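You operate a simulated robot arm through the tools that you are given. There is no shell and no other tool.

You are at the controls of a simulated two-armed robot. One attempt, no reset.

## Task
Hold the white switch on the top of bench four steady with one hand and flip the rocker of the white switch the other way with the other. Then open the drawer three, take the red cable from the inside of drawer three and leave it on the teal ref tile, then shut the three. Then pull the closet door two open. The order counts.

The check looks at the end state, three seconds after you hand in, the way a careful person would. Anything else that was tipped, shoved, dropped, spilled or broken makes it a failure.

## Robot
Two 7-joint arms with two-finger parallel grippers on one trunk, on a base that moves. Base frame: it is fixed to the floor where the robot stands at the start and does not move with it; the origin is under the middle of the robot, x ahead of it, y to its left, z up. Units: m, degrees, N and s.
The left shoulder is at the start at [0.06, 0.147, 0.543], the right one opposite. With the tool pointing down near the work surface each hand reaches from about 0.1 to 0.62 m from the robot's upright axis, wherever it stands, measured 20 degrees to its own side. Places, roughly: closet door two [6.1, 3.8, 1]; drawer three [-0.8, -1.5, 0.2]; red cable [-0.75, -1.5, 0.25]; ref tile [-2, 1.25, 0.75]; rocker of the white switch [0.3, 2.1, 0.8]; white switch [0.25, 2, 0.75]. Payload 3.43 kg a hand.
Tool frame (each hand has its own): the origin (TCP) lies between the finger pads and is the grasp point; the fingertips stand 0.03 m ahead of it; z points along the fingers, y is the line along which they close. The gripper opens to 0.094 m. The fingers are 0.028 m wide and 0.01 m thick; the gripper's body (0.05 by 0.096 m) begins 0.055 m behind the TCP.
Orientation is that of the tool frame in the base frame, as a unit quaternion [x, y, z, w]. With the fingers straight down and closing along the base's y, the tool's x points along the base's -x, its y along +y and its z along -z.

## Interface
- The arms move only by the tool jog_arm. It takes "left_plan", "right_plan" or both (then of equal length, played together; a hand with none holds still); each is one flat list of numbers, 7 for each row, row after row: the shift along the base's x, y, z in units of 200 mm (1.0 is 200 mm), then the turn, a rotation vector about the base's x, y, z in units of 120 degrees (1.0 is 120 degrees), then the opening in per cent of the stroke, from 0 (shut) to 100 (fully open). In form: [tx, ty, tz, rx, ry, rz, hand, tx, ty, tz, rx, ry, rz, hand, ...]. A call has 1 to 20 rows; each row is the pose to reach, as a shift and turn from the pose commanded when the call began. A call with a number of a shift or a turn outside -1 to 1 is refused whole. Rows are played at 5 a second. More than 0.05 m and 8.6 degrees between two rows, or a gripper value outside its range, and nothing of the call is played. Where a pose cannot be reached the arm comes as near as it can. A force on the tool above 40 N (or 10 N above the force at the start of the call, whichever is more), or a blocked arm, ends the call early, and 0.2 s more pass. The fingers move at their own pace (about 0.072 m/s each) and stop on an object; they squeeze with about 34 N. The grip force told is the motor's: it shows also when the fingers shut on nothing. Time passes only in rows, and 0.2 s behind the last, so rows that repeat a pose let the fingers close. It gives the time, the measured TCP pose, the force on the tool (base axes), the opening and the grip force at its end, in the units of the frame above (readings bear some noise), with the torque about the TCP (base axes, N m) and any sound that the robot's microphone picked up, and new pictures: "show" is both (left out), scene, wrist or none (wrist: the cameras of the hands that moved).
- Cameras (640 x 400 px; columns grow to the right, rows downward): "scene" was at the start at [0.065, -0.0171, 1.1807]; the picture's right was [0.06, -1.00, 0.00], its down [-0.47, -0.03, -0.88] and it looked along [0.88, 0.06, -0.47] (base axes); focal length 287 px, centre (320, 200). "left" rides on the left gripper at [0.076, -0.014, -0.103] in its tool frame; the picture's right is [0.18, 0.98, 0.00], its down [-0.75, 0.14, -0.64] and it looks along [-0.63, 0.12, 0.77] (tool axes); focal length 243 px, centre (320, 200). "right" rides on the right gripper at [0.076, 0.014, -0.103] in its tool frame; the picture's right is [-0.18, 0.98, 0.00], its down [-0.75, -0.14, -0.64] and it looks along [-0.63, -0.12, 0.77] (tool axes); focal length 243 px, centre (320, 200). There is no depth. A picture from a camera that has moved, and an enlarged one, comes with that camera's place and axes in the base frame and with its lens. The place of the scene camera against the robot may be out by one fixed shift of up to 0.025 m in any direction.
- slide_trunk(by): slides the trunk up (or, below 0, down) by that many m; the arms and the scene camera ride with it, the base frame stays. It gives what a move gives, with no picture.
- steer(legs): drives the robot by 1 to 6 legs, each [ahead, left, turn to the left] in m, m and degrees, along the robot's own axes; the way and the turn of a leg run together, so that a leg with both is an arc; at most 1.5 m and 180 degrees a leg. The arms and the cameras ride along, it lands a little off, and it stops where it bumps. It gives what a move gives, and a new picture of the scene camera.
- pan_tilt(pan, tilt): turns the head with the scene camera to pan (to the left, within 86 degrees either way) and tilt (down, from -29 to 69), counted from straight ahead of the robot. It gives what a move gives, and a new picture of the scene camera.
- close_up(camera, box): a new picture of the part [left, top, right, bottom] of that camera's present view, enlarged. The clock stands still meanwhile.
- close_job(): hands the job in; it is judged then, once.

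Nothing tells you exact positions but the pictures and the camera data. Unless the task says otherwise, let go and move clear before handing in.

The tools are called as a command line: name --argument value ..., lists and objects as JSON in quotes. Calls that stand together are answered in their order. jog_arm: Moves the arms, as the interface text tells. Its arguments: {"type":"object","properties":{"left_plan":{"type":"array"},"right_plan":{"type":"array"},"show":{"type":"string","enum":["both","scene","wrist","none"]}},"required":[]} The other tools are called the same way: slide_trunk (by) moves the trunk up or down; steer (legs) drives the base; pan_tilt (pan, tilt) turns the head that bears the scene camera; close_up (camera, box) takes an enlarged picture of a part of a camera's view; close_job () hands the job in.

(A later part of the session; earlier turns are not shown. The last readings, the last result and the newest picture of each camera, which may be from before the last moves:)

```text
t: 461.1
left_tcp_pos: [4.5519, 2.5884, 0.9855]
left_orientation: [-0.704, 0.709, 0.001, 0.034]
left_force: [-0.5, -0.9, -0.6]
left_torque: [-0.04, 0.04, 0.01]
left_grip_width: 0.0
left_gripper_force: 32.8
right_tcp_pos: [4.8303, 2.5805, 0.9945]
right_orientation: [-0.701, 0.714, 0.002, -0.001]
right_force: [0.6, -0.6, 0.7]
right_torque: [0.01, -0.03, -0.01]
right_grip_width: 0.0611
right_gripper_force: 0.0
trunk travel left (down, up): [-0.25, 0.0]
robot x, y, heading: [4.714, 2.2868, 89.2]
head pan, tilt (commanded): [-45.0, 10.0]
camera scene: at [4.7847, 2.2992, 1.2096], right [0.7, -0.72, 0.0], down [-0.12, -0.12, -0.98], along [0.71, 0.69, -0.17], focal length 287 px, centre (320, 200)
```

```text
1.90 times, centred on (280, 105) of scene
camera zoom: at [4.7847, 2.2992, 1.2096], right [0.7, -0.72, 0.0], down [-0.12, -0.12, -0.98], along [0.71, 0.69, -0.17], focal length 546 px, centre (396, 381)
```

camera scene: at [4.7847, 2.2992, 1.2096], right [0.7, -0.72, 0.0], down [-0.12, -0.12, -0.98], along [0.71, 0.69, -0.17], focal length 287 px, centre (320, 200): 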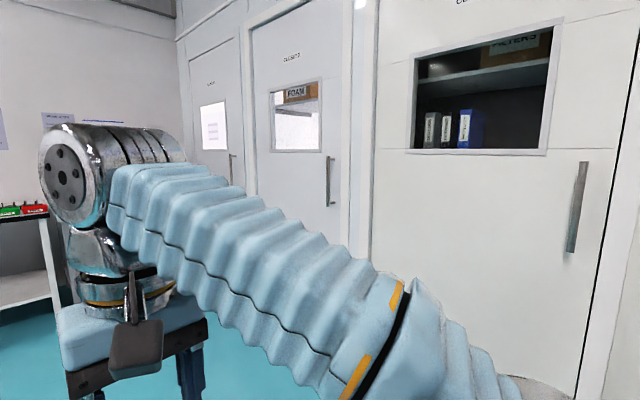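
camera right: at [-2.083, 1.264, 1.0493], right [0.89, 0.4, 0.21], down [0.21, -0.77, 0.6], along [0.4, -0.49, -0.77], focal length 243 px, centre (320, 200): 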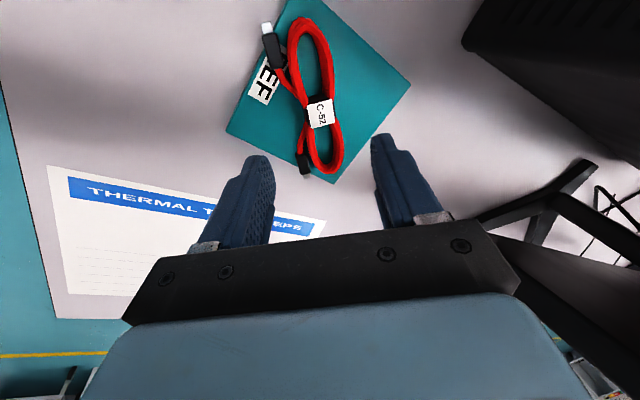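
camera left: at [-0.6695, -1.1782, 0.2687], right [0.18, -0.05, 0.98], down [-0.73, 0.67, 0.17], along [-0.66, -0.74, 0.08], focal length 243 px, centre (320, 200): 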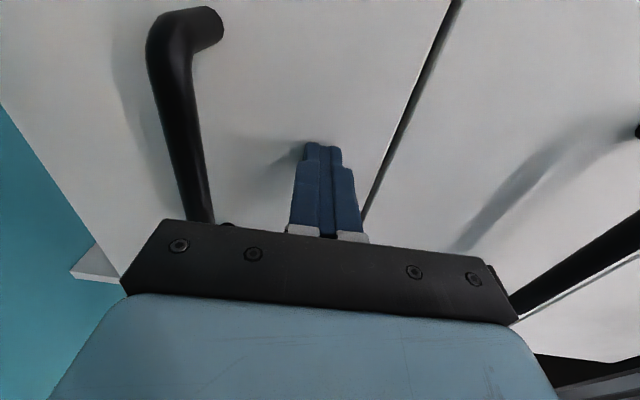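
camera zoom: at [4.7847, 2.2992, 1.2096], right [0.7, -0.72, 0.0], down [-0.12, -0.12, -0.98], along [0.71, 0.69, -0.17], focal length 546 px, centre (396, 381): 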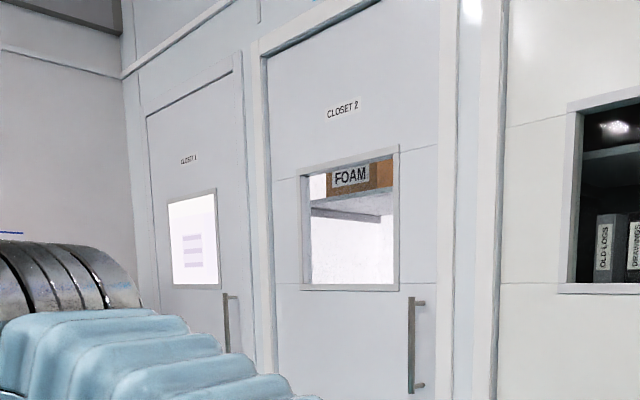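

The handle is a vertical round bar (z ≈ 0.91–1.18) standing ~58 mm off the door. I'll grip it with the left hand from the right side and then swing the whole base round the hinge. First I drive to a spot facing it.

steer --legs '[[0.98, 0, 0], [0, 0, -89.2]]'

pan_tilt --pan 0 --tilt 5

pan_tilt --pan 25 --tilt 10

```text
t: 470.0
left_tcp_pos: [5.0203, 3.4524, 0.9863]
left_orientation: [-0.011, 0.999, -0.023, 0.024]
left_force: [-0.4, 0.1, -0.1]
left_torque: [0.01, 0.04, -0.01]
left_grip_width: 0.0
left_gripper_force: 33.0
right_tcp_pos: [5.02, 3.1746, 0.9939]
right_orientation: [-0.006, 1.0, 0.002, 0.001]
right_force: [-0.2, -0.2, 0.5]
right_torque: [0.01, -0.02, 0.0]
right_grip_width: 0.0614
right_gripper_force: 0.0
trunk travel left (down, up): [-0.25, 0.0]
robot x, y, heading: [4.7234, 3.2788, 0.7]
head pan, tilt (commanded): [-45.0, 10.0]
camera scene: at [4.7642, 3.192, 1.2096], right [-0.69, -0.72, 0.0], down [-0.12, 0.12, -0.98], along [0.71, -0.68, -0.17], focal length 287 px, centre (320, 200)
```

scene: 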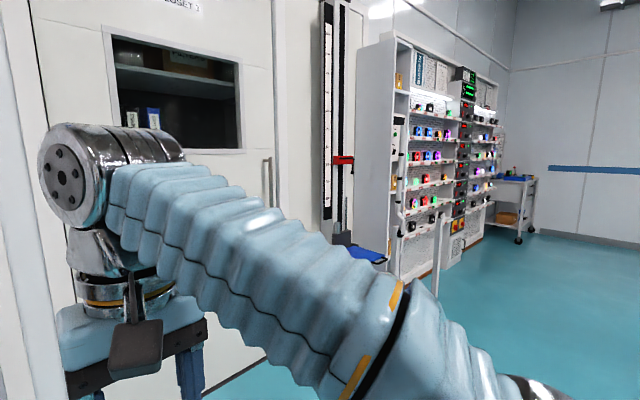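

```text
t: 471.1
left_tcp_pos: [5.0193, 3.4522, 0.9848]
left_orientation: [-0.012, 0.999, -0.024, 0.025]
left_force: [0.9, -0.2, -0.8]
left_torque: [0.01, 0.01, -0.01]
left_grip_width: 0.0002
left_gripper_force: 32.4
right_tcp_pos: [5.021, 3.1739, 0.9938]
right_orientation: [-0.006, 1.0, 0.001, 0.001]
right_force: [-0.2, 0.6, 0.2]
right_torque: [-0.01, 0.0, 0.0]
right_grip_width: 0.061
right_gripper_force: 0.2
trunk travel left (down, up): [-0.25, 0.0]
robot x, y, heading: [4.7271, 3.2789, 1.0]
head pan, tilt (commanded): [0.0, 5.0]
camera scene: at [4.7891, 3.2581, 1.2177], right [0.02, -1.0, 0.0], down [-0.09, 0.0, -1.0], along [1.0, 0.02, -0.09], focal length 287 px, centre (320, 200)
```

scene: 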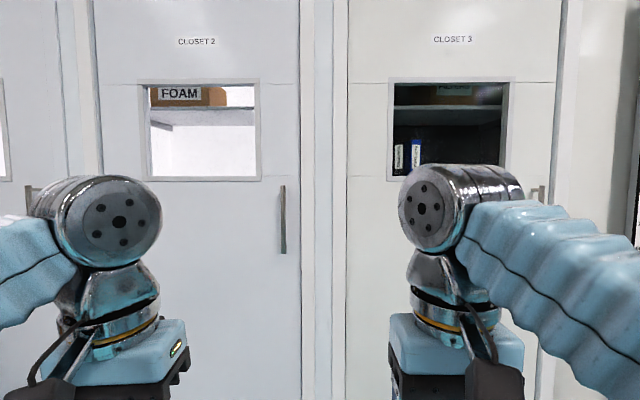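

```text
t: 472.0
left_tcp_pos: [5.0211, 3.452, 0.9854]
left_orientation: [-0.011, 0.999, -0.024, 0.025]
left_force: [0.0, -0.9, -0.4]
left_torque: [0.03, 0.02, -0.01]
left_grip_width: 0.0001
left_gripper_force: 32.7
right_tcp_pos: [5.0199, 3.1742, 0.9943]
right_orientation: [-0.006, 1.0, 0.001, 0.001]
right_force: [-0.4, -0.2, -0.7]
right_torque: [0.02, 0.01, 0.0]
right_grip_width: 0.0611
right_gripper_force: 0.1
trunk travel left (down, up): [-0.25, 0.0]
robot x, y, heading: [4.7212, 3.2764, 1.0]
head pan, tilt (commanded): [25.0, 10.0]
camera scene: at [4.7809, 3.2973, 1.2096], right [0.44, -0.9, 0.0], down [-0.16, -0.08, -0.98], along [0.89, 0.43, -0.17], focal length 287 px, centre (320, 200)
```

scene: 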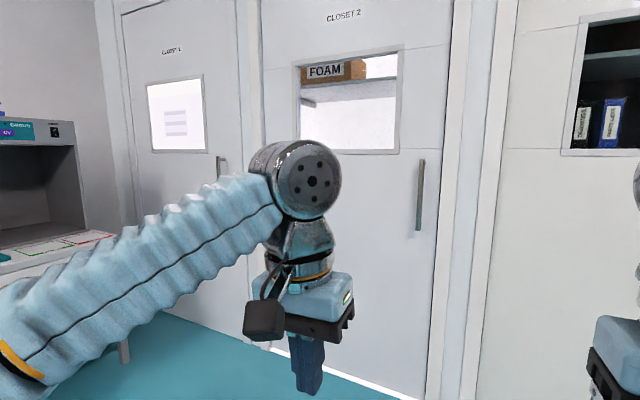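

The door's free edge is at y ≈ 3.39, hinge at y ≈ 4.3, handle bar around [6.03, 3.46]. I raise the left hand to point forward with its fingers closing sideways, opening it.

jog_arm --left_plan '[0.08, 0, 0.01, 0, -0.068, 0, 100, 0.16, 0, 0.02, 0, -0.136, 0, 100, 0.25, 0, 0.03, 0, -0.204, 0, 100, 0.34, 0, 0.04, 0, -0.272, 0, 100, 0.43, 0, 0.05, 0, -0.34, 0, 100, 0.52, 0, 0.06, 0, -0.408, 0, 100, 0.61, 0, 0.07, 0, -0.476, 0, 100, 0.7, 0, 0.08, 0, -0.544, 0, 100, 0.8, 0, 0.08, 0, -0.612, 0, 100, 0.9, 0, 0.08, 0, -0.68, 0, 100, 1.0, 0, 0.08, 0, -0.75, 0, 100, 1.0, 0, 0.08, 0, -0.75, 0, 100]'

```text
t: 474.6
left_tcp_pos: [5.2219, 3.4533, 0.9994]
left_orientation: [0.009, 0.689, -0.026, 0.724]
left_force: [0.8, 0.2, 0.1]
left_torque: [-0.01, -0.01, -0.02]
left_grip_width: 0.094
left_gripper_force: 0.1
left hand out of reach, approached as far as the arm can: row 10
right_tcp_pos: [5.0214, 3.175, 0.994]
right_orientation: [-0.007, 1.0, 0.001, 0.001]
right_force: [-0.7, -0.2, 0.4]
right_torque: [-0.02, 0.02, -0.01]
right_grip_width: 0.0611
right_gripper_force: 0.0
trunk travel left (down, up): [-0.25, 0.0]
robot x, y, heading: [4.7217, 3.28, 0.9]
head pan, tilt (commanded): [25.0, 10.0]
camera scene: at [4.7814, 3.2978, 1.2095], right [0.44, -0.9, 0.0], down [-0.16, -0.08, -0.98], along [0.88, 0.43, -0.17], focal length 287 px, centre (320, 200)
camera left: at [5.1226, 3.442, 0.9195], right [0.06, 0.98, -0.21], down [-0.67, 0.19, 0.72], along [0.74, 0.1, 0.67], focal length 243 px, centre (320, 200)
```

scene: 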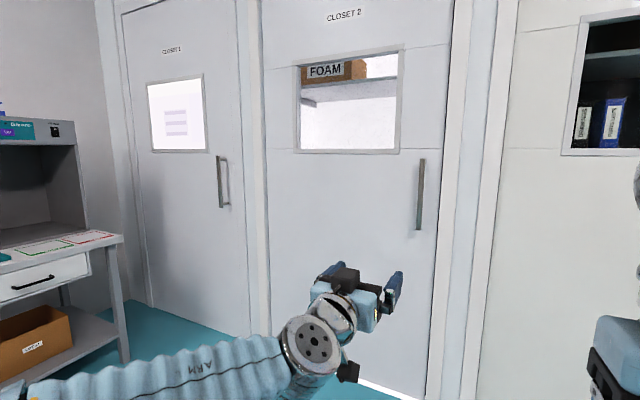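
left: 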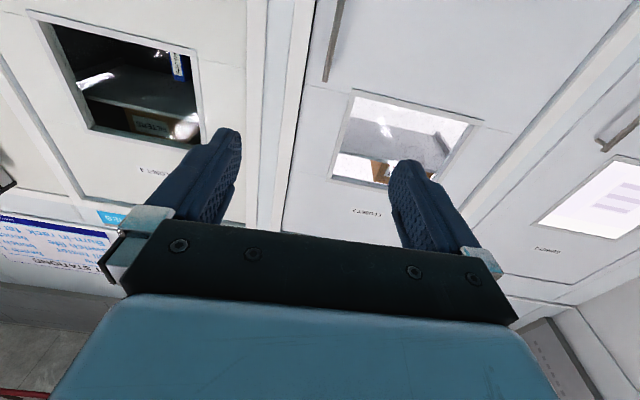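

The wrist view places the bar at about [6.02, 3.466]. I drive 0.70 m forward so the open fingers come just short of it.

steer --legs '[[0.68, 0, 0]]'

close_up --camera "left" --box '[0, 0, 640, 400]'

```text
t: 478.3
left_tcp_pos: [5.8974, 3.4518, 1.0019]
left_orientation: [0.014, 0.689, -0.031, 0.724]
left_force: [-0.6, 0.2, 0.3]
left_torque: [-0.02, 0.02, -0.01]
left_grip_width: 0.0939
left_gripper_force: 0.1
right_tcp_pos: [5.692, 3.1754, 0.994]
right_orientation: [0.001, 1.0, 0.002, 0.001]
right_force: [0.4, 0.6, 0.1]
right_torque: [0.02, 0.03, -0.04]
right_grip_width: 0.0612
right_gripper_force: 0.1
trunk travel left (down, up): [-0.25, 0.0]
robot x, y, heading: [5.3965, 3.2849, -0.1]
head pan, tilt (commanded): [25.0, 10.0]
camera scene: at [5.4549, 3.3031, 1.2096], right [0.42, -0.91, 0.0], down [-0.16, -0.07, -0.98], along [0.89, 0.42, -0.17], focal length 287 px, centre (320, 200)
```

scene: 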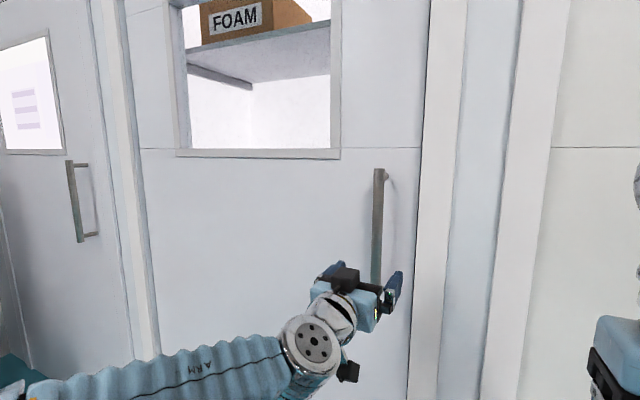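

```text
1.00 times, centred on (320, 200) of left (not enlarged: the box is as wide or as high as the picture)
camera zoom: at [5.7979, 3.4421, 0.9203], right [0.07, 0.98, -0.21], down [-0.67, 0.2, 0.72], along [0.74, 0.09, 0.67], focal length 243 px, centre (320, 200)
```

zoom: 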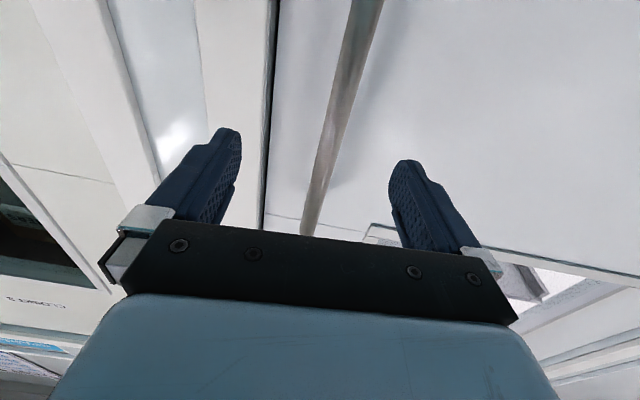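

The bar is between the open fingers, about 12 cm ahead. I reach forward with the arm in steps.

jog_arm --left_plan '[0.1, 0.01, 0, 0, 0, 0, 100, 0.2, 0.02, 0, 0, 0, 0, 100, 0.3, 0.03, 0, 0, 0, 0, 100, 0.4, 0.04, 0, 0, 0, 0, 100]'

close_up --camera "scene" --box '[280, 140, 440, 340]'

```text
t: 479.3
left_tcp_pos: [5.9781, 3.4617, 1.0006]
left_orientation: [0.015, 0.689, -0.032, 0.724]
left_force: [0.3, 1.3, 0.2]
left_torque: [0.02, 0.0, -0.02]
left_grip_width: 0.094
left_gripper_force: 0.2
right_tcp_pos: [5.6916, 3.1759, 0.994]
right_orientation: [0.001, 1.0, 0.002, 0.001]
right_force: [-1.0, 0.1, 0.2]
right_torque: [0.01, 0.0, 0.0]
right_grip_width: 0.061
right_gripper_force: 0.0
trunk travel left (down, up): [-0.25, 0.0]
robot x, y, heading: [5.3937, 3.2856, 0.2]
head pan, tilt (commanded): [25.0, 10.0]
camera scene: at [5.4548, 3.3031, 1.2096], right [0.42, -0.91, 0.0], down [-0.16, -0.07, -0.98], along [0.89, 0.42, -0.17], focal length 287 px, centre (320, 200)
camera left: at [5.8783, 3.4514, 0.9202], right [0.07, 0.98, -0.21], down [-0.67, 0.2, 0.72], along [0.74, 0.09, 0.67], focal length 243 px, centre (320, 200)
```

scene: 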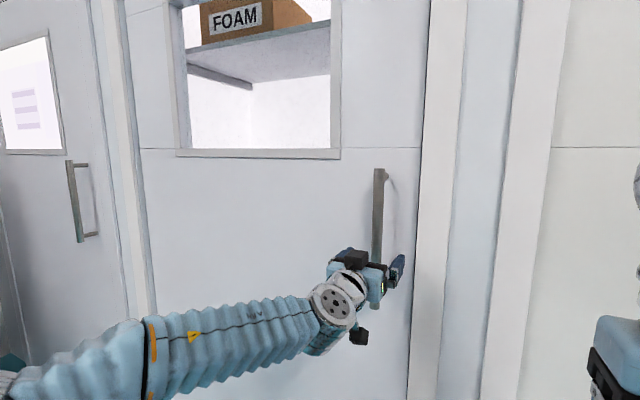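
left: 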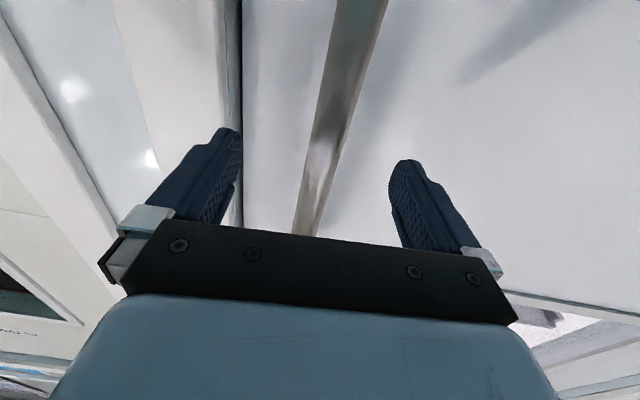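

```text
2.00 times, centred on (360, 240) of scene
camera zoom: at [5.4548, 3.3031, 1.2096], right [0.42, -0.91, 0.0], down [-0.16, -0.07, -0.98], along [0.89, 0.42, -0.17], focal length 574 px, centre (240, 120)
```

zoom: 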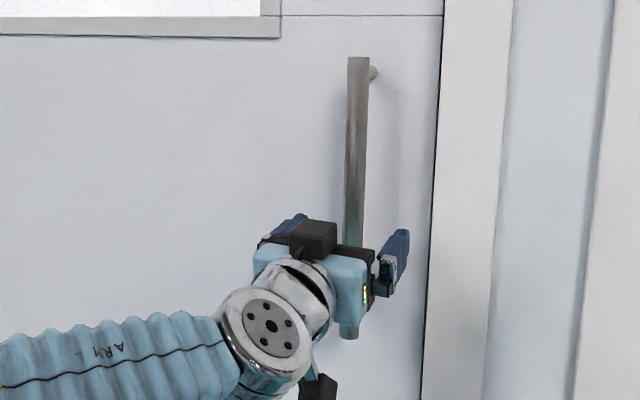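

I advance another 3.5 cm and close the fingers on the bar.

jog_arm --left_plan '[0.09, 0.005, 0, 0, 0, 0, 100, 0.175, 0.01, 0, 0, 0, 0, 100, 0.175, 0.01, 0, 0, 0, 0, 60, 0.175, 0.01, 0, 0, 0, 0, 30, 0.175, 0.01, 0, 0, 0, 0, 0, 0.175, 0.01, 0, 0, 0, 0, 0, 0.175, 0.01, 0, 0, 0, 0, 0]'

close_up --camera "scene" --box '[280, 140, 440, 340]'

```text
t: 480.9
left_tcp_pos: [6.0124, 3.4614, 0.9994]
left_orientation: [0.015, 0.689, -0.03, 0.724]
left_force: [1.0, -1.1, 0.6]
left_torque: [1.13, -0.1, 0.06]
left_grip_width: 0.0253
left_gripper_force: 45.0
right_tcp_pos: [5.6915, 3.175, 0.9943]
right_orientation: [0.002, 1.0, 0.002, 0.001]
right_force: [0.3, 0.0, -0.9]
right_torque: [0.01, -0.02, 0.02]
right_grip_width: 0.0614
right_gripper_force: 0.0
trunk travel left (down, up): [-0.25, 0.0]
robot x, y, heading: [5.398, 3.2894, -0.2]
head pan, tilt (commanded): [25.0, 10.0]
camera scene: at [5.455, 3.3029, 1.2096], right [0.42, -0.91, 0.0], down [-0.16, -0.07, -0.98], along [0.89, 0.42, -0.17], focal length 287 px, centre (320, 200)
camera left: at [5.9129, 3.4524, 0.9198], right [0.07, 0.98, -0.2], down [-0.67, 0.2, 0.72], along [0.74, 0.08, 0.67], focal length 243 px, centre (320, 200)
```

scene: 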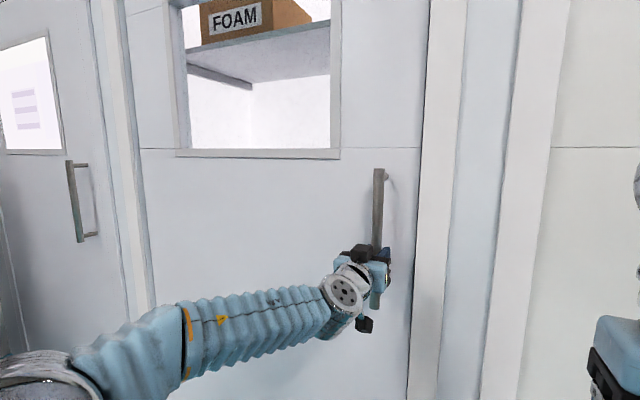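
left: 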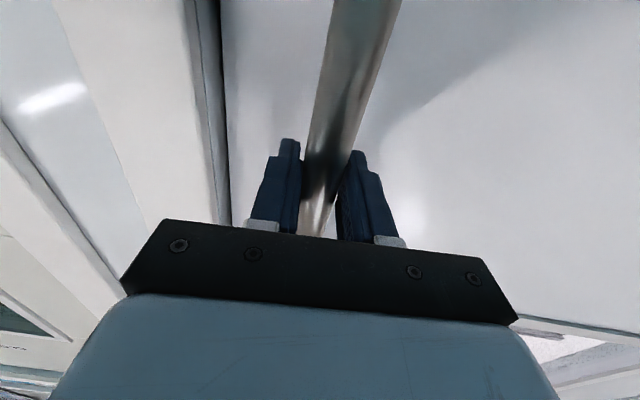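

```text
2.00 times, centred on (360, 240) of scene
camera zoom: at [5.455, 3.3029, 1.2096], right [0.42, -0.91, 0.0], down [-0.16, -0.07, -0.98], along [0.89, 0.42, -0.17], focal length 574 px, centre (240, 120)
```

zoom: 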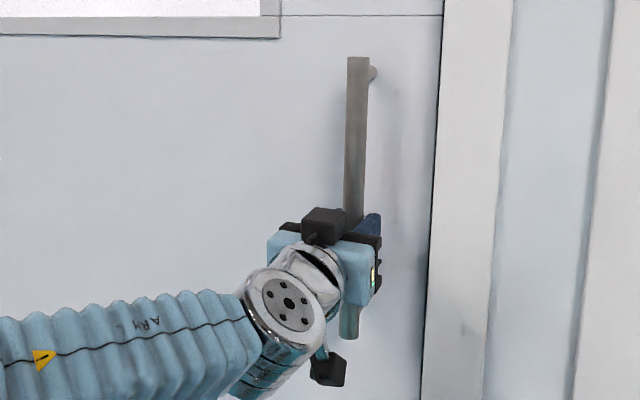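

The bar is gripped (25 mm). I take out the slight roll strain and pull gently 4 cm with the arm to see if the door gives.

jog_arm --left_plan '[0, 0, 0, 0.0122, 0, 0, 0, -0.05, 0, 0, 0.0122, 0, 0, 0, -0.1, 0.002, 0, 0.0122, 0, 0, 0, -0.15, 0.004, 0, 0.0122, 0, 0, 0, -0.2, 0.006, 0, 0.0122, 0, 0, 0]'

```text
t: 482.1
left_tcp_pos: [5.9722, 3.4659, 1.0001]
left_orientation: [0.021, 0.69, -0.021, 0.723]
left_force: [5.9, 8.1, 1.5]
left_torque: [-0.07, -0.1, 0.02]
left_grip_width: 0.0248
left_gripper_force: 45.5
right_tcp_pos: [5.6921, 3.1766, 0.9937]
right_orientation: [0.001, 1.0, 0.001, -0.001]
right_force: [-0.1, 0.6, 0.7]
right_torque: [-0.02, 0.01, 0.03]
right_grip_width: 0.061
right_gripper_force: 0.1
trunk travel left (down, up): [-0.25, 0.0]
robot x, y, heading: [5.3956, 3.2846, 0.1]
head pan, tilt (commanded): [25.0, 10.0]
camera scene: at [5.4555, 3.304, 1.2095], right [0.42, -0.91, 0.0], down [-0.16, -0.07, -0.98], along [0.89, 0.42, -0.17], focal length 287 px, centre (320, 200)
camera left: at [5.8733, 3.4574, 0.9197], right [0.07, 0.98, -0.18], down [-0.67, 0.18, 0.72], along [0.74, 0.07, 0.67], focal length 243 px, centre (320, 200)
```

scene: 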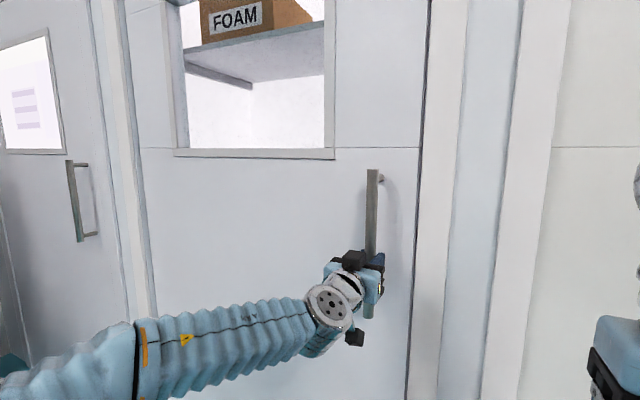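
left: 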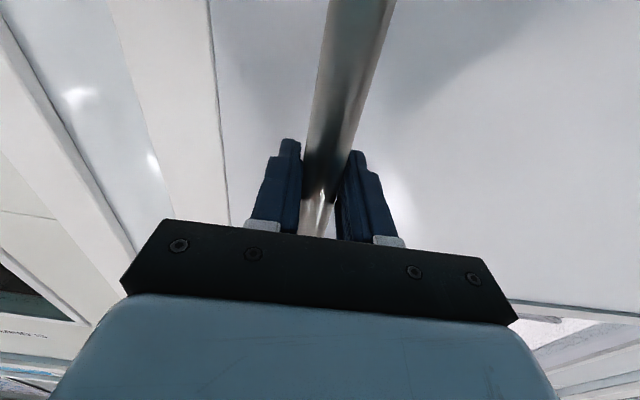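

The door is coming (gap visible at its edge). Now I swing the base in an arc about the hinge at roughly [6.085, 4.315], first by 8°, and check the forces.

steer --legs '[[-0.1439, 0.0963, -8]]'

```text
t: 483.6
left_tcp_pos: [5.8567, 3.489, 1.0007]
left_orientation: [0.071, 0.686, -0.072, 0.721]
left_force: [0.6, 0.3, -3.3]
left_torque: [-0.38, 0.0, -0.09]
left_grip_width: 0.0251
left_gripper_force: 45.7
right_tcp_pos: [5.5384, 3.2434, 0.9941]
right_orientation: [0.071, 0.997, 0.003, 0.001]
right_force: [0.4, -0.2, 0.3]
right_torque: [0.01, -0.01, 0.01]
right_grip_width: 0.0609
right_gripper_force: 0.0
trunk travel left (down, up): [-0.25, 0.0]
robot x, y, heading: [5.2622, 3.3944, -7.8]
head pan, tilt (commanded): [25.0, 10.0]
camera scene: at [5.3245, 3.4023, 1.2096], right [0.3, -0.96, 0.0], down [-0.17, -0.05, -0.98], along [0.94, 0.29, -0.17], focal length 287 px, centre (320, 200)
```

scene: 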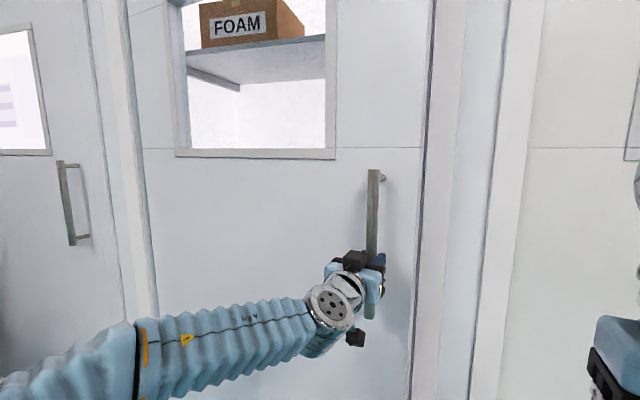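

The door follows with hardly any strain. I continue the arc by another 14°.

steer --legs '[[-0.2518, 0.1685, -14]]'

```text
t: 485.7
left_tcp_pos: [5.6603, 3.571, 1.0003]
left_orientation: [0.154, 0.672, -0.159, 0.707]
left_force: [-1.5, -2.4, -3.0]
left_torque: [-0.4, 0.07, -0.07]
left_grip_width: 0.0246
left_gripper_force: 45.4
right_tcp_pos: [5.2942, 3.4089, 0.9945]
right_orientation: [0.19, 0.982, 0.002, 0.001]
right_force: [0.1, 0.4, 0.0]
right_torque: [0.0, 0.01, -0.02]
right_grip_width: 0.0611
right_gripper_force: 0.1
trunk travel left (down, up): [-0.25, 0.0]
robot x, y, heading: [5.0629, 3.6204, -21.8]
head pan, tilt (commanded): [25.0, 10.0]
camera scene: at [5.1295, 3.6139, 1.2096], right [0.06, -1.0, 0.0], down [-0.17, -0.01, -0.98], along [0.98, 0.06, -0.17], focal length 287 px, centre (320, 200)
```

scene: 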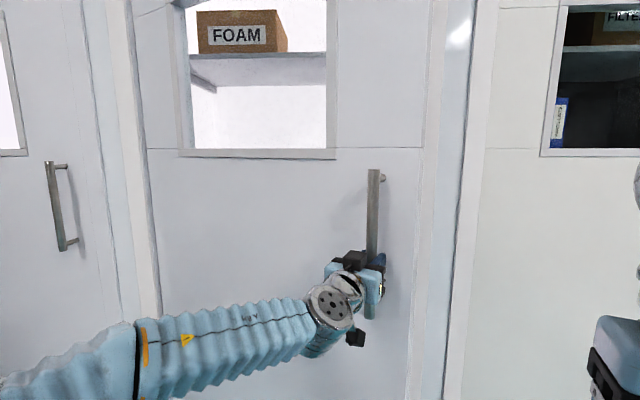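

The fitted hinge is at [6.086, 4.313], and the door is at about 25°. I continue the arc another 20°.

steer --legs '[[-0.3597, 0.2406, -20]]'

```text
t: 487.5
left_tcp_pos: [5.5225, 3.6727, 1.0011]
left_orientation: [0.217, 0.655, -0.227, 0.688]
left_force: [3.1, 0.8, -0.7]
left_torque: [-0.31, -0.09, 0.21]
left_grip_width: 0.0248
left_gripper_force: 44.5
right_tcp_pos: [5.124, 3.584, 0.9943]
right_orientation: [0.292, 0.956, 0.002, 0.001]
right_force: [1.5, -0.7, 0.2]
right_torque: [0.01, -0.01, 0.03]
right_grip_width: 0.0611
right_gripper_force: 0.2
trunk travel left (down, up): [-0.25, 0.0]
robot x, y, heading: [4.938, 3.8404, -33.9]
head pan, tilt (commanded): [25.0, 10.0]
stopped in leg 1: the force on the tool passed its limit at 42 N (the readings are from after the stop); the commanded pose is now the measured one
camera scene: at [5.0115, 3.8199, 1.2096], right [-0.15, -0.99, 0.0], down [-0.17, 0.03, -0.98], along [0.97, -0.15, -0.17], focal length 287 px, centre (320, 200)
```

scene: 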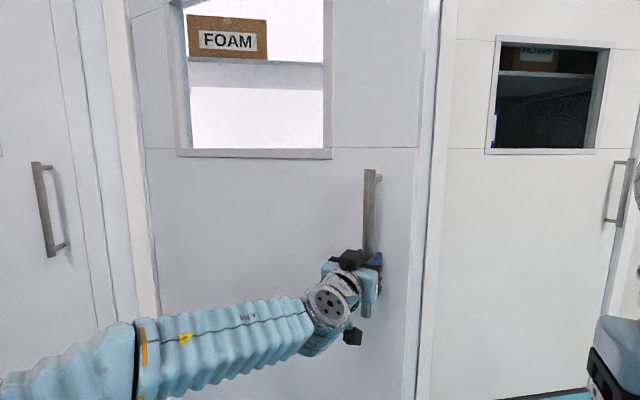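

A momentary 42 N stopped it at about 36°. The position agrees with the hinge circle, so I try on with a smaller step and watch the force.

steer --legs '[[-0.09, 0.0602, -5]]'

```text
t: 488.7
left_tcp_pos: [5.4667, 3.7259, 1.001]
left_orientation: [0.245, 0.644, -0.257, 0.678]
left_force: [10.8, 10.2, 4.2]
left_torque: [0.01, -0.09, 0.07]
left_grip_width: 0.0248
left_gripper_force: 45.2
right_tcp_pos: [5.0625, 3.6748, 0.9944]
right_orientation: [0.333, 0.943, 0.001, 0.001]
right_force: [-0.4, -0.5, -1.2]
right_torque: [-0.01, -0.01, 0.02]
right_grip_width: 0.061
right_gripper_force: 0.1
trunk travel left (down, up): [-0.25, 0.0]
robot x, y, heading: [4.9016, 3.9441, -38.9]
head pan, tilt (commanded): [25.0, 10.0]
camera scene: at [4.9737, 3.9187, 1.2096], right [-0.24, -0.97, 0.0], down [-0.17, 0.04, -0.98], along [0.96, -0.23, -0.17], focal length 287 px, centre (320, 200)
```

scene: 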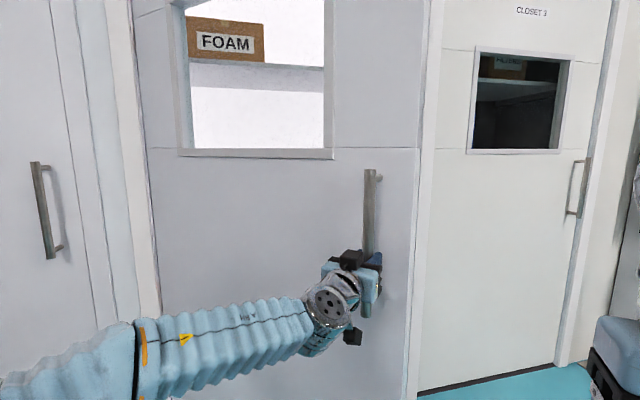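

Moving again (≈41°), with a mild 15 N pull toward the hinge. I relieve that with a 4 mm arm shift and continue in further steps.

jog_arm --left_plan '[0.018, 0.018, -0.005, 0, 0, 0, 0]' --show "none"

steer --legs '[[-0.126, 0.0842, -7]]'

```text
t: 489.1
left_tcp_pos: [5.4683, 3.7257, 1.0]
left_orientation: [0.248, 0.643, -0.259, 0.677]
left_force: [-9.7, -7.9, 0.0]
left_torque: [-0.28, 0.38, 0.04]
left_grip_width: 0.0246
left_gripper_force: 44.9
right_tcp_pos: [5.0623, 3.6722, 0.9933]
right_orientation: [0.334, 0.943, 0.001, 0.001]
right_force: [-0.5, -0.2, -0.2]
right_torque: [0.0, 0.03, -0.02]
right_grip_width: 0.0614
right_gripper_force: 0.0
trunk travel left (down, up): [-0.25, 0.0]
robot x, y, heading: [4.9033, 3.9412, -38.7]
head pan, tilt (commanded): [25.0, 10.0]
```

```text
t: 490.5
left_tcp_pos: [5.4011, 3.8079, 1.0005]
left_orientation: [0.283, 0.628, -0.296, 0.661]
left_force: [-8.5, -5.9, 0.7]
left_torque: [-0.28, 0.03, -0.06]
left_grip_width: 0.0245
left_gripper_force: 45.4
right_tcp_pos: [4.9883, 3.802, 0.9942]
right_orientation: [0.39, 0.921, 0.001, 0.002]
right_force: [0.2, 0.4, -0.1]
right_torque: [0.03, -0.02, -0.01]
right_grip_width: 0.061
right_gripper_force: 0.1
trunk travel left (down, up): [-0.25, 0.0]
robot x, y, heading: [4.8664, 4.096, -45.4]
head pan, tilt (commanded): [25.0, 10.0]
camera scene: at [4.9327, 4.0563, 1.2096], right [-0.35, -0.94, 0.0], down [-0.16, 0.06, -0.98], along [0.92, -0.35, -0.17], focal length 287 px, centre (320, 200)
```

scene: 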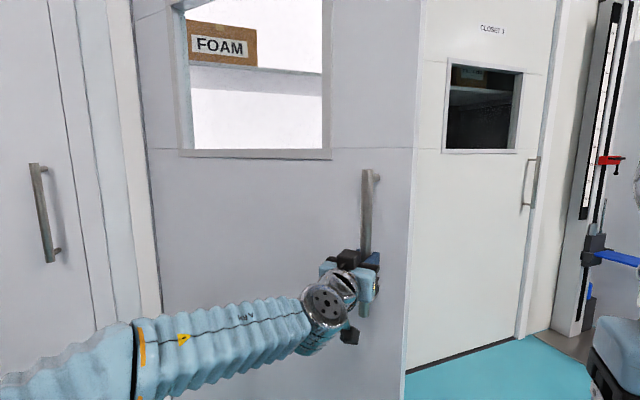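

About 48° now. I continue with another 8°.

steer --legs '[[-0.1439, 0.0963, -8]]'

pan_tilt --pan 86 --tilt 20

```text
t: 491.9
left_tcp_pos: [5.3412, 3.9098, 1.0006]
left_orientation: [0.325, 0.606, -0.344, 0.639]
left_force: [24.6, 12.8, 7.5]
left_torque: [0.1, -0.29, 0.2]
left_grip_width: 0.0244
left_gripper_force: 43.9
right_tcp_pos: [4.9315, 3.9583, 0.9942]
right_orientation: [0.454, 0.891, 0.0, 0.001]
right_force: [-0.1, 0.1, -0.2]
right_torque: [0.01, 0.04, -0.01]
right_grip_width: 0.0612
right_gripper_force: 0.0
trunk travel left (down, up): [-0.25, 0.0]
robot x, y, heading: [4.8462, 4.2649, -53.8]
head pan, tilt (commanded): [25.0, 10.0]
camera scene: at [4.9147, 4.2196, 1.2096], right [-0.48, -0.88, 0.0], down [-0.15, 0.08, -0.98], along [0.86, -0.48, -0.17], focal length 287 px, centre (320, 200)
```

scene: 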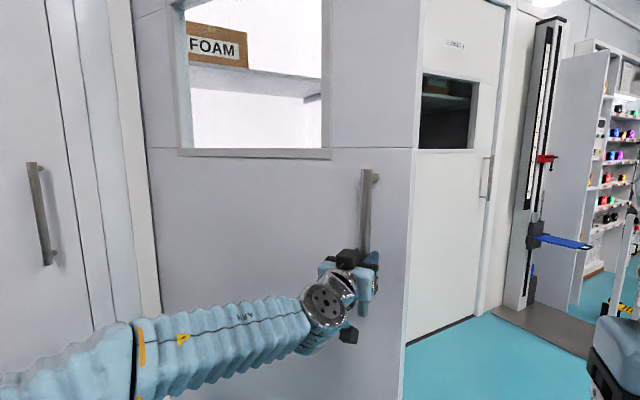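

```text
t: 493.3
left_tcp_pos: [5.3413, 3.9089, 1.0003]
left_orientation: [0.325, 0.607, -0.343, 0.639]
left_force: [12.9, 7.6, -1.0]
left_torque: [0.2, -0.14, 0.1]
left_grip_width: 0.0241
left_gripper_force: 45.4
right_tcp_pos: [4.9297, 3.9588, 0.9945]
right_orientation: [0.454, 0.891, 0.0, 0.001]
right_force: [0.0, 0.2, 0.1]
right_torque: [-0.02, -0.01, 0.03]
right_grip_width: 0.0612
right_gripper_force: 0.0
trunk travel left (down, up): [-0.25, 0.0]
robot x, y, heading: [4.846, 4.2627, -53.9]
head pan, tilt (commanded): [85.9, 20.0]
camera scene: at [4.9114, 4.3129, 1.1932], right [0.53, -0.85, 0.0], down [-0.29, -0.18, -0.94], along [0.8, 0.5, -0.34], focal length 287 px, centre (320, 200)
```

scene: 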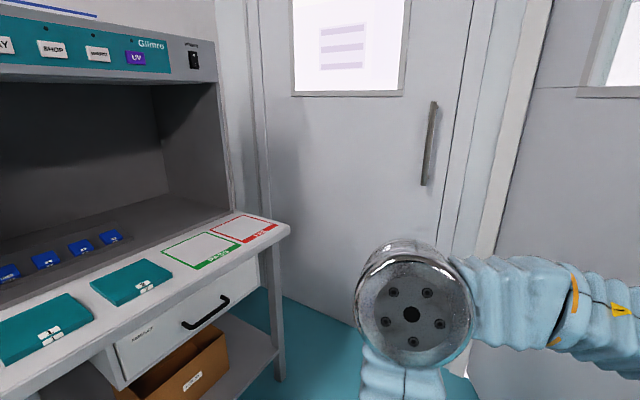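

The door stands at about 57° open; behind me the colour-check table gets close, so I stop the arc here. I release the handle and draw the hand back along its axis.

jog_arm --left_plan '[0, 0, 0, 0, 0, 0, 30, 0, 0, 0, 0, 0, 0, 60, 0, 0, 0, 0, 0, 0, 90, 0, 0, 0, 0, 0, 0, 100, -0.05, 0.075, 0, 0, 0, 0, 100, -0.12, 0.18, 0, 0, 0, 0, 100, -0.194, 0.291, 0, 0, 0, 0, 100, -0.25, 0.37, 0, 0, 0, 0, 100]' --show "wrist"

pan_tilt --pan 25 --tilt 10

```text
t: 495.1
left_tcp_pos: [5.2884, 3.9794, 0.9995]
left_orientation: [0.326, 0.607, -0.342, 0.639]
left_force: [0.3, -0.1, 0.8]
left_torque: [0.01, -0.02, 0.02]
left_grip_width: 0.0939
left_gripper_force: 0.1
right_tcp_pos: [4.929, 3.9585, 0.9929]
right_orientation: [0.455, 0.891, 0.0, 0.001]
right_force: [-0.4, -0.8, 0.6]
right_torque: [0.01, -0.01, 0.01]
right_grip_width: 0.0611
right_gripper_force: 0.1
trunk travel left (down, up): [-0.25, 0.0]
robot x, y, heading: [4.8442, 4.2613, -53.8]
head pan, tilt (commanded): [85.9, 20.0]
camera left: at [5.2215, 4.0546, 0.9186], right [0.82, 0.54, -0.18], down [-0.26, 0.64, 0.72], along [0.5, -0.55, 0.67], focal length 243 px, centre (320, 200)
```

left: 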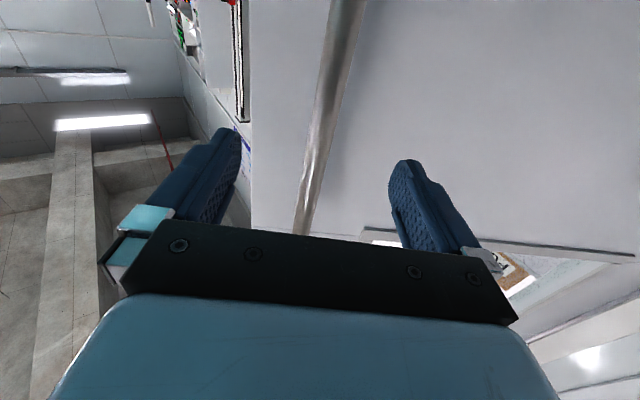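

```text
t: 496.4
left_tcp_pos: [5.2884, 3.9801, 0.9997]
left_orientation: [0.325, 0.607, -0.342, 0.64]
left_force: [0.1, -0.4, 0.0]
left_torque: [-0.02, 0.0, -0.01]
left_grip_width: 0.094
left_gripper_force: 0.0
right_tcp_pos: [4.9295, 3.9583, 0.9928]
right_orientation: [0.455, 0.89, 0.001, 0.002]
right_force: [0.9, -0.3, -0.7]
right_torque: [0.02, 0.01, -0.01]
right_grip_width: 0.061
right_gripper_force: 0.0
trunk travel left (down, up): [-0.25, 0.0]
robot x, y, heading: [4.8455, 4.2622, -53.9]
head pan, tilt (commanded): [25.0, 10.0]
camera scene: at [4.9125, 4.218, 1.2096], right [-0.48, -0.88, 0.0], down [-0.15, 0.08, -0.98], along [0.86, -0.47, -0.17], focal length 287 px, centre (320, 200)
```

scene: 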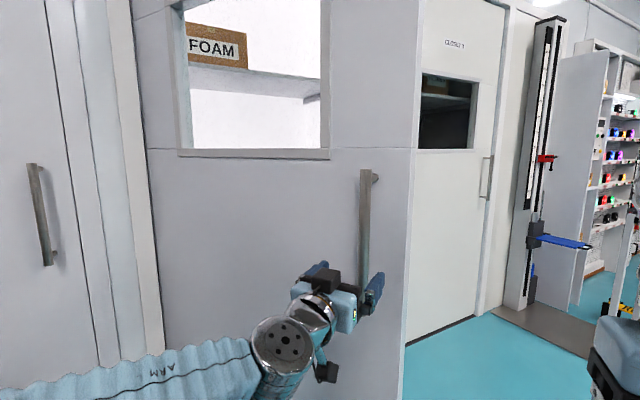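

The door stays where it is. To open it well past this, I'll go round and push from its inner side: I move off to the right, down, and turn to face +y south of the door.

steer --legs '[[0, -0.5, 0], [0.788, -0.562, 0], [0, 0, 134]]'

pan_tilt --pan -45 --tilt 15

```text
t: 509.4
left_tcp_pos: [4.3558, 3.5139, 0.9999]
left_orientation: [-0.427, 0.54, 0.45, 0.569]
left_force: [-0.5, 0.0, -0.4]
left_torque: [0.0, 0.01, 0.0]
left_grip_width: 0.0941
left_gripper_force: 0.0
right_tcp_pos: [4.6192, 3.2676, 0.9945]
right_orientation: [-0.636, 0.772, 0.002, 0.001]
right_force: [-0.9, 0.8, -0.7]
right_torque: [-0.02, -0.02, -0.01]
right_grip_width: 0.0609
right_gripper_force: 0.0
trunk travel left (down, up): [-0.25, 0.0]
robot x, y, heading: [4.4568, 2.9987, 79.2]
head pan, tilt (commanded): [25.0, 10.0]
camera scene: at [4.4303, 3.0359, 1.2096], right [0.97, 0.25, 0.0], down [0.04, -0.17, -0.98], along [-0.24, 0.95, -0.17], focal length 287 px, centre (320, 200)
```

scene: 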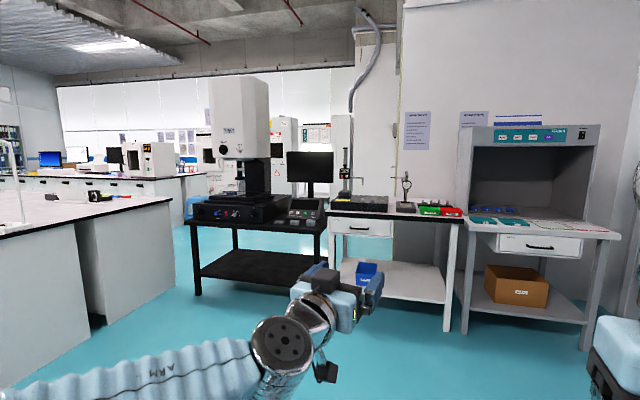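

```text
t: 510.9
left_tcp_pos: [4.3576, 3.5129, 0.9998]
left_orientation: [-0.427, 0.54, 0.45, 0.569]
left_force: [1.3, 0.3, -0.4]
left_torque: [-0.02, 0.0, 0.0]
left_grip_width: 0.0941
left_gripper_force: 0.1
right_tcp_pos: [4.6187, 3.2664, 0.9941]
right_orientation: [-0.636, 0.772, 0.002, -0.001]
right_force: [0.6, 0.5, 0.6]
right_torque: [0.0, -0.01, 0.02]
right_grip_width: 0.0615
right_gripper_force: 0.1
trunk travel left (down, up): [-0.25, 0.0]
robot x, y, heading: [4.4534, 2.9983, 79.1]
head pan, tilt (commanded): [-45.0, 15.0]
camera scene: at [4.5304, 2.9986, 1.2015], right [0.56, -0.83, 0.0], down [-0.21, -0.15, -0.97], along [0.8, 0.55, -0.26], focal length 287 px, centre (320, 200)
```

scene: 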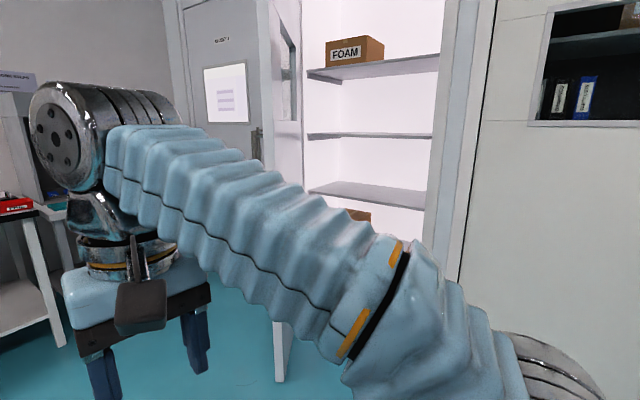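

The closet is open with shelves visible. I close the left fingers and move sideways to stand south of the door's inner side.

jog_arm --left_plan '[0, 0, 0, 0, 0, 0, 50, 0, 0, 0, 0, 0, 0, 0, 0, 0, 0, 0, 0, 0, 0, 0, 0, 0, 0, 0, 0, 0]' --show "none"

steer --legs '[[0.147, -1.017, 0]]'

pan_tilt --pan 10 --tilt 15

```text
t: 511.9
left_tcp_pos: [4.3578, 3.5143, 1.0013]
left_orientation: [-0.427, 0.54, 0.451, 0.569]
left_force: [0.8, -0.2, 0.6]
left_torque: [-0.02, -0.02, 0.04]
left_grip_width: 0.0
left_gripper_force: 33.1
right_tcp_pos: [4.6199, 3.2667, 0.9932]
right_orientation: [-0.636, 0.772, 0.002, 0.0]
right_force: [-0.5, 0.2, 0.0]
right_torque: [-0.02, -0.01, 0.02]
right_grip_width: 0.061
right_gripper_force: 0.1
trunk travel left (down, up): [-0.25, 0.0]
robot x, y, heading: [4.4536, 2.9974, 79.2]
head pan, tilt (commanded): [-45.0, 15.0]
```

```text
t: 517.1
left_tcp_pos: [5.3726, 3.4749, 1.0006]
left_orientation: [-0.43, 0.537, 0.454, 0.566]
left_force: [0.2, 0.0, -0.2]
left_torque: [0.01, 0.02, 0.01]
left_grip_width: 0.0002
left_gripper_force: 32.7
right_tcp_pos: [5.6354, 3.2321, 0.9936]
right_orientation: [-0.64, 0.768, 0.003, 0.0]
right_force: [0.5, 0.1, 0.0]
right_torque: [0.01, -0.03, 0.01]
right_grip_width: 0.0611
right_gripper_force: 0.0
trunk travel left (down, up): [-0.25, 0.0]
robot x, y, heading: [5.4753, 2.9603, 79.8]
head pan, tilt (commanded): [-45.0, 15.0]
camera scene: at [5.5506, 2.9611, 1.2015], right [0.57, -0.82, 0.0], down [-0.21, -0.15, -0.97], along [0.79, 0.55, -0.26], focal length 287 px, centre (320, 200)
```

scene: 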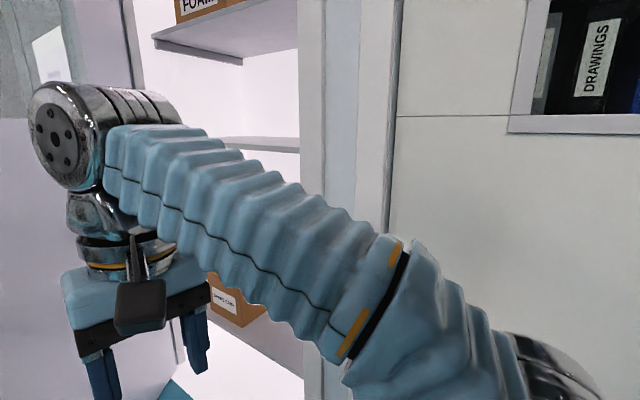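

```text
t: 518.4
left_tcp_pos: [5.3723, 3.4744, 0.9998]
left_orientation: [-0.43, 0.538, 0.453, 0.566]
left_force: [-0.1, 0.3, -0.1]
left_torque: [0.01, -0.01, 0.0]
left_grip_width: 0.0
left_gripper_force: 32.8
right_tcp_pos: [5.636, 3.2312, 0.994]
right_orientation: [-0.64, 0.768, 0.002, -0.001]
right_force: [0.6, 0.4, 0.3]
right_torque: [-0.01, 0.01, 0.01]
right_grip_width: 0.0609
right_gripper_force: 0.1
trunk travel left (down, up): [-0.25, 0.0]
robot x, y, heading: [5.475, 2.9616, 80.0]
head pan, tilt (commanded): [10.0, 15.0]
camera scene: at [5.4743, 3.001, 1.2015], right [1.0, 0.0, 0.0], down [0.0, -0.26, -0.97], along [0.0, 0.97, -0.26], focal length 287 px, centre (320, 200)
```

scene: 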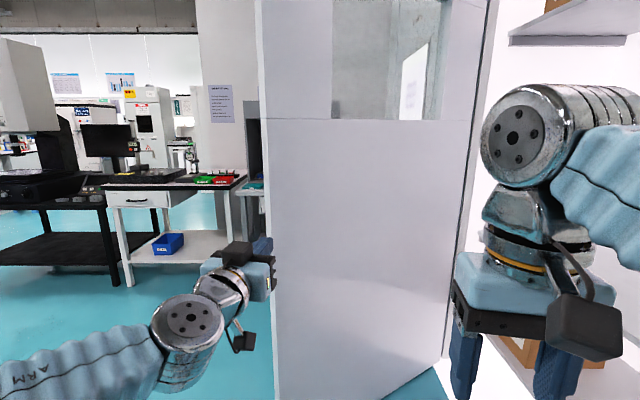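

The closed left hand points at the door's inner face about 9 cm in from its edge. I drive +y to contact and push it further open.

steer --legs '[[0.315, 0.056, 0]]'

steer --legs '[[0.2, 0.035, 0]]'

```text
t: 520.5
left_tcp_pos: [5.3702, 3.7945, 0.9998]
left_orientation: [-0.431, 0.537, 0.454, 0.566]
left_force: [0.8, -0.8, -1.6]
left_torque: [0.01, -0.02, 0.01]
left_grip_width: 0.0
left_gripper_force: 32.2
right_tcp_pos: [5.6344, 3.5511, 0.9942]
right_orientation: [-0.641, 0.768, 0.002, 0.0]
right_force: [0.2, 0.3, 0.7]
right_torque: [0.04, -0.02, -0.05]
right_grip_width: 0.061
right_gripper_force: 0.0
trunk travel left (down, up): [-0.25, 0.0]
robot x, y, heading: [5.4757, 3.2802, 79.9]
head pan, tilt (commanded): [10.0, 15.0]
camera scene: at [5.473, 3.321, 1.2015], right [1.0, 0.0, 0.0], down [0.0, -0.26, -0.97], along [0.0, 0.97, -0.26], focal length 287 px, centre (320, 200)
```

scene: 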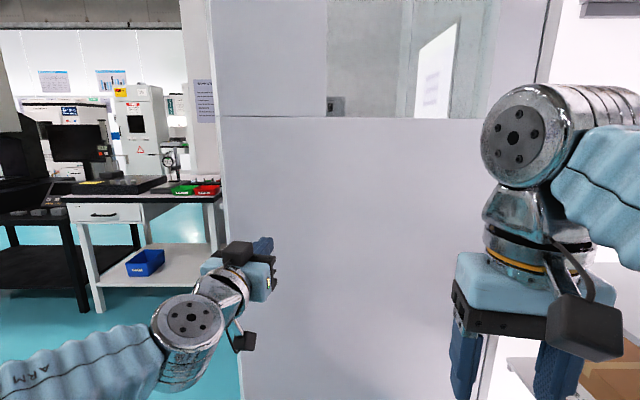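

```text
t: 522.1
left_tcp_pos: [5.3729, 4.0026, 1.0003]
left_orientation: [-0.429, 0.538, 0.453, 0.567]
left_force: [-0.4, -0.5, -0.3]
left_torque: [-0.01, 0.02, -0.04]
left_grip_width: 0.0
left_gripper_force: 33.2
right_tcp_pos: [5.6365, 3.7599, 0.9941]
right_orientation: [-0.641, 0.768, 0.001, 0.0]
right_force: [0.1, -0.5, -0.4]
right_torque: [-0.03, -0.03, 0.01]
right_grip_width: 0.0612
right_gripper_force: 0.1
trunk travel left (down, up): [-0.25, 0.0]
robot x, y, heading: [5.4717, 3.4881, 79.6]
head pan, tilt (commanded): [10.0, 15.0]
camera scene: at [5.4739, 3.5291, 1.2015], right [1.0, 0.0, 0.0], down [0.0, -0.26, -0.97], along [0.0, 0.97, -0.26], focal length 287 px, centre (320, 200)
```

scene: 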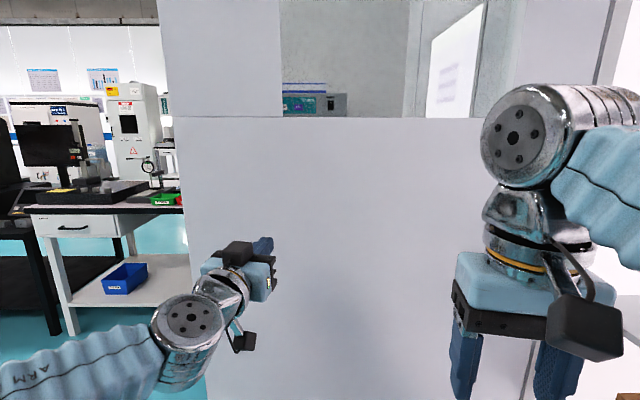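

The door is now about 72° open. I push a little more, toward 85°.

steer --legs '[[0.15, 0.026, 0]]'

```text
t: 523.5
left_tcp_pos: [5.3738, 4.1545, 0.9998]
left_orientation: [-0.429, 0.539, 0.452, 0.566]
left_force: [0.3, -0.1, -0.3]
left_torque: [-0.01, -0.04, -0.02]
left_grip_width: 0.0
left_gripper_force: 32.9
right_tcp_pos: [5.6378, 3.9079, 0.9936]
right_orientation: [-0.64, 0.768, 0.002, 0.0]
right_force: [-0.5, 0.2, 0.1]
right_torque: [0.03, 0.02, -0.01]
right_grip_width: 0.0611
right_gripper_force: 0.1
trunk travel left (down, up): [-0.25, 0.0]
robot x, y, heading: [5.4744, 3.6393, 79.7]
head pan, tilt (commanded): [10.0, 15.0]
camera scene: at [5.4745, 3.6792, 1.2015], right [1.0, 0.0, 0.0], down [0.0, -0.26, -0.97], along [0.0, 0.97, -0.26], focal length 287 px, centre (320, 200)
```

scene: 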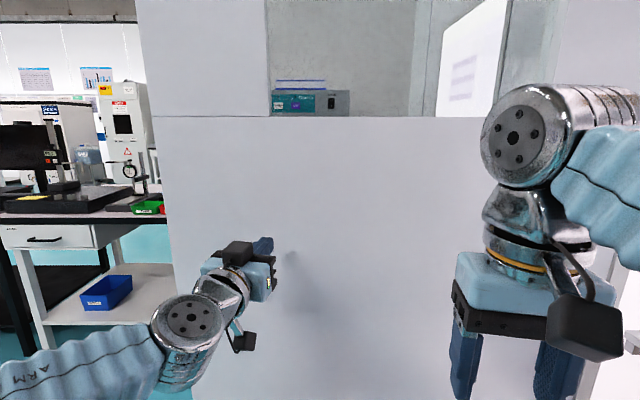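

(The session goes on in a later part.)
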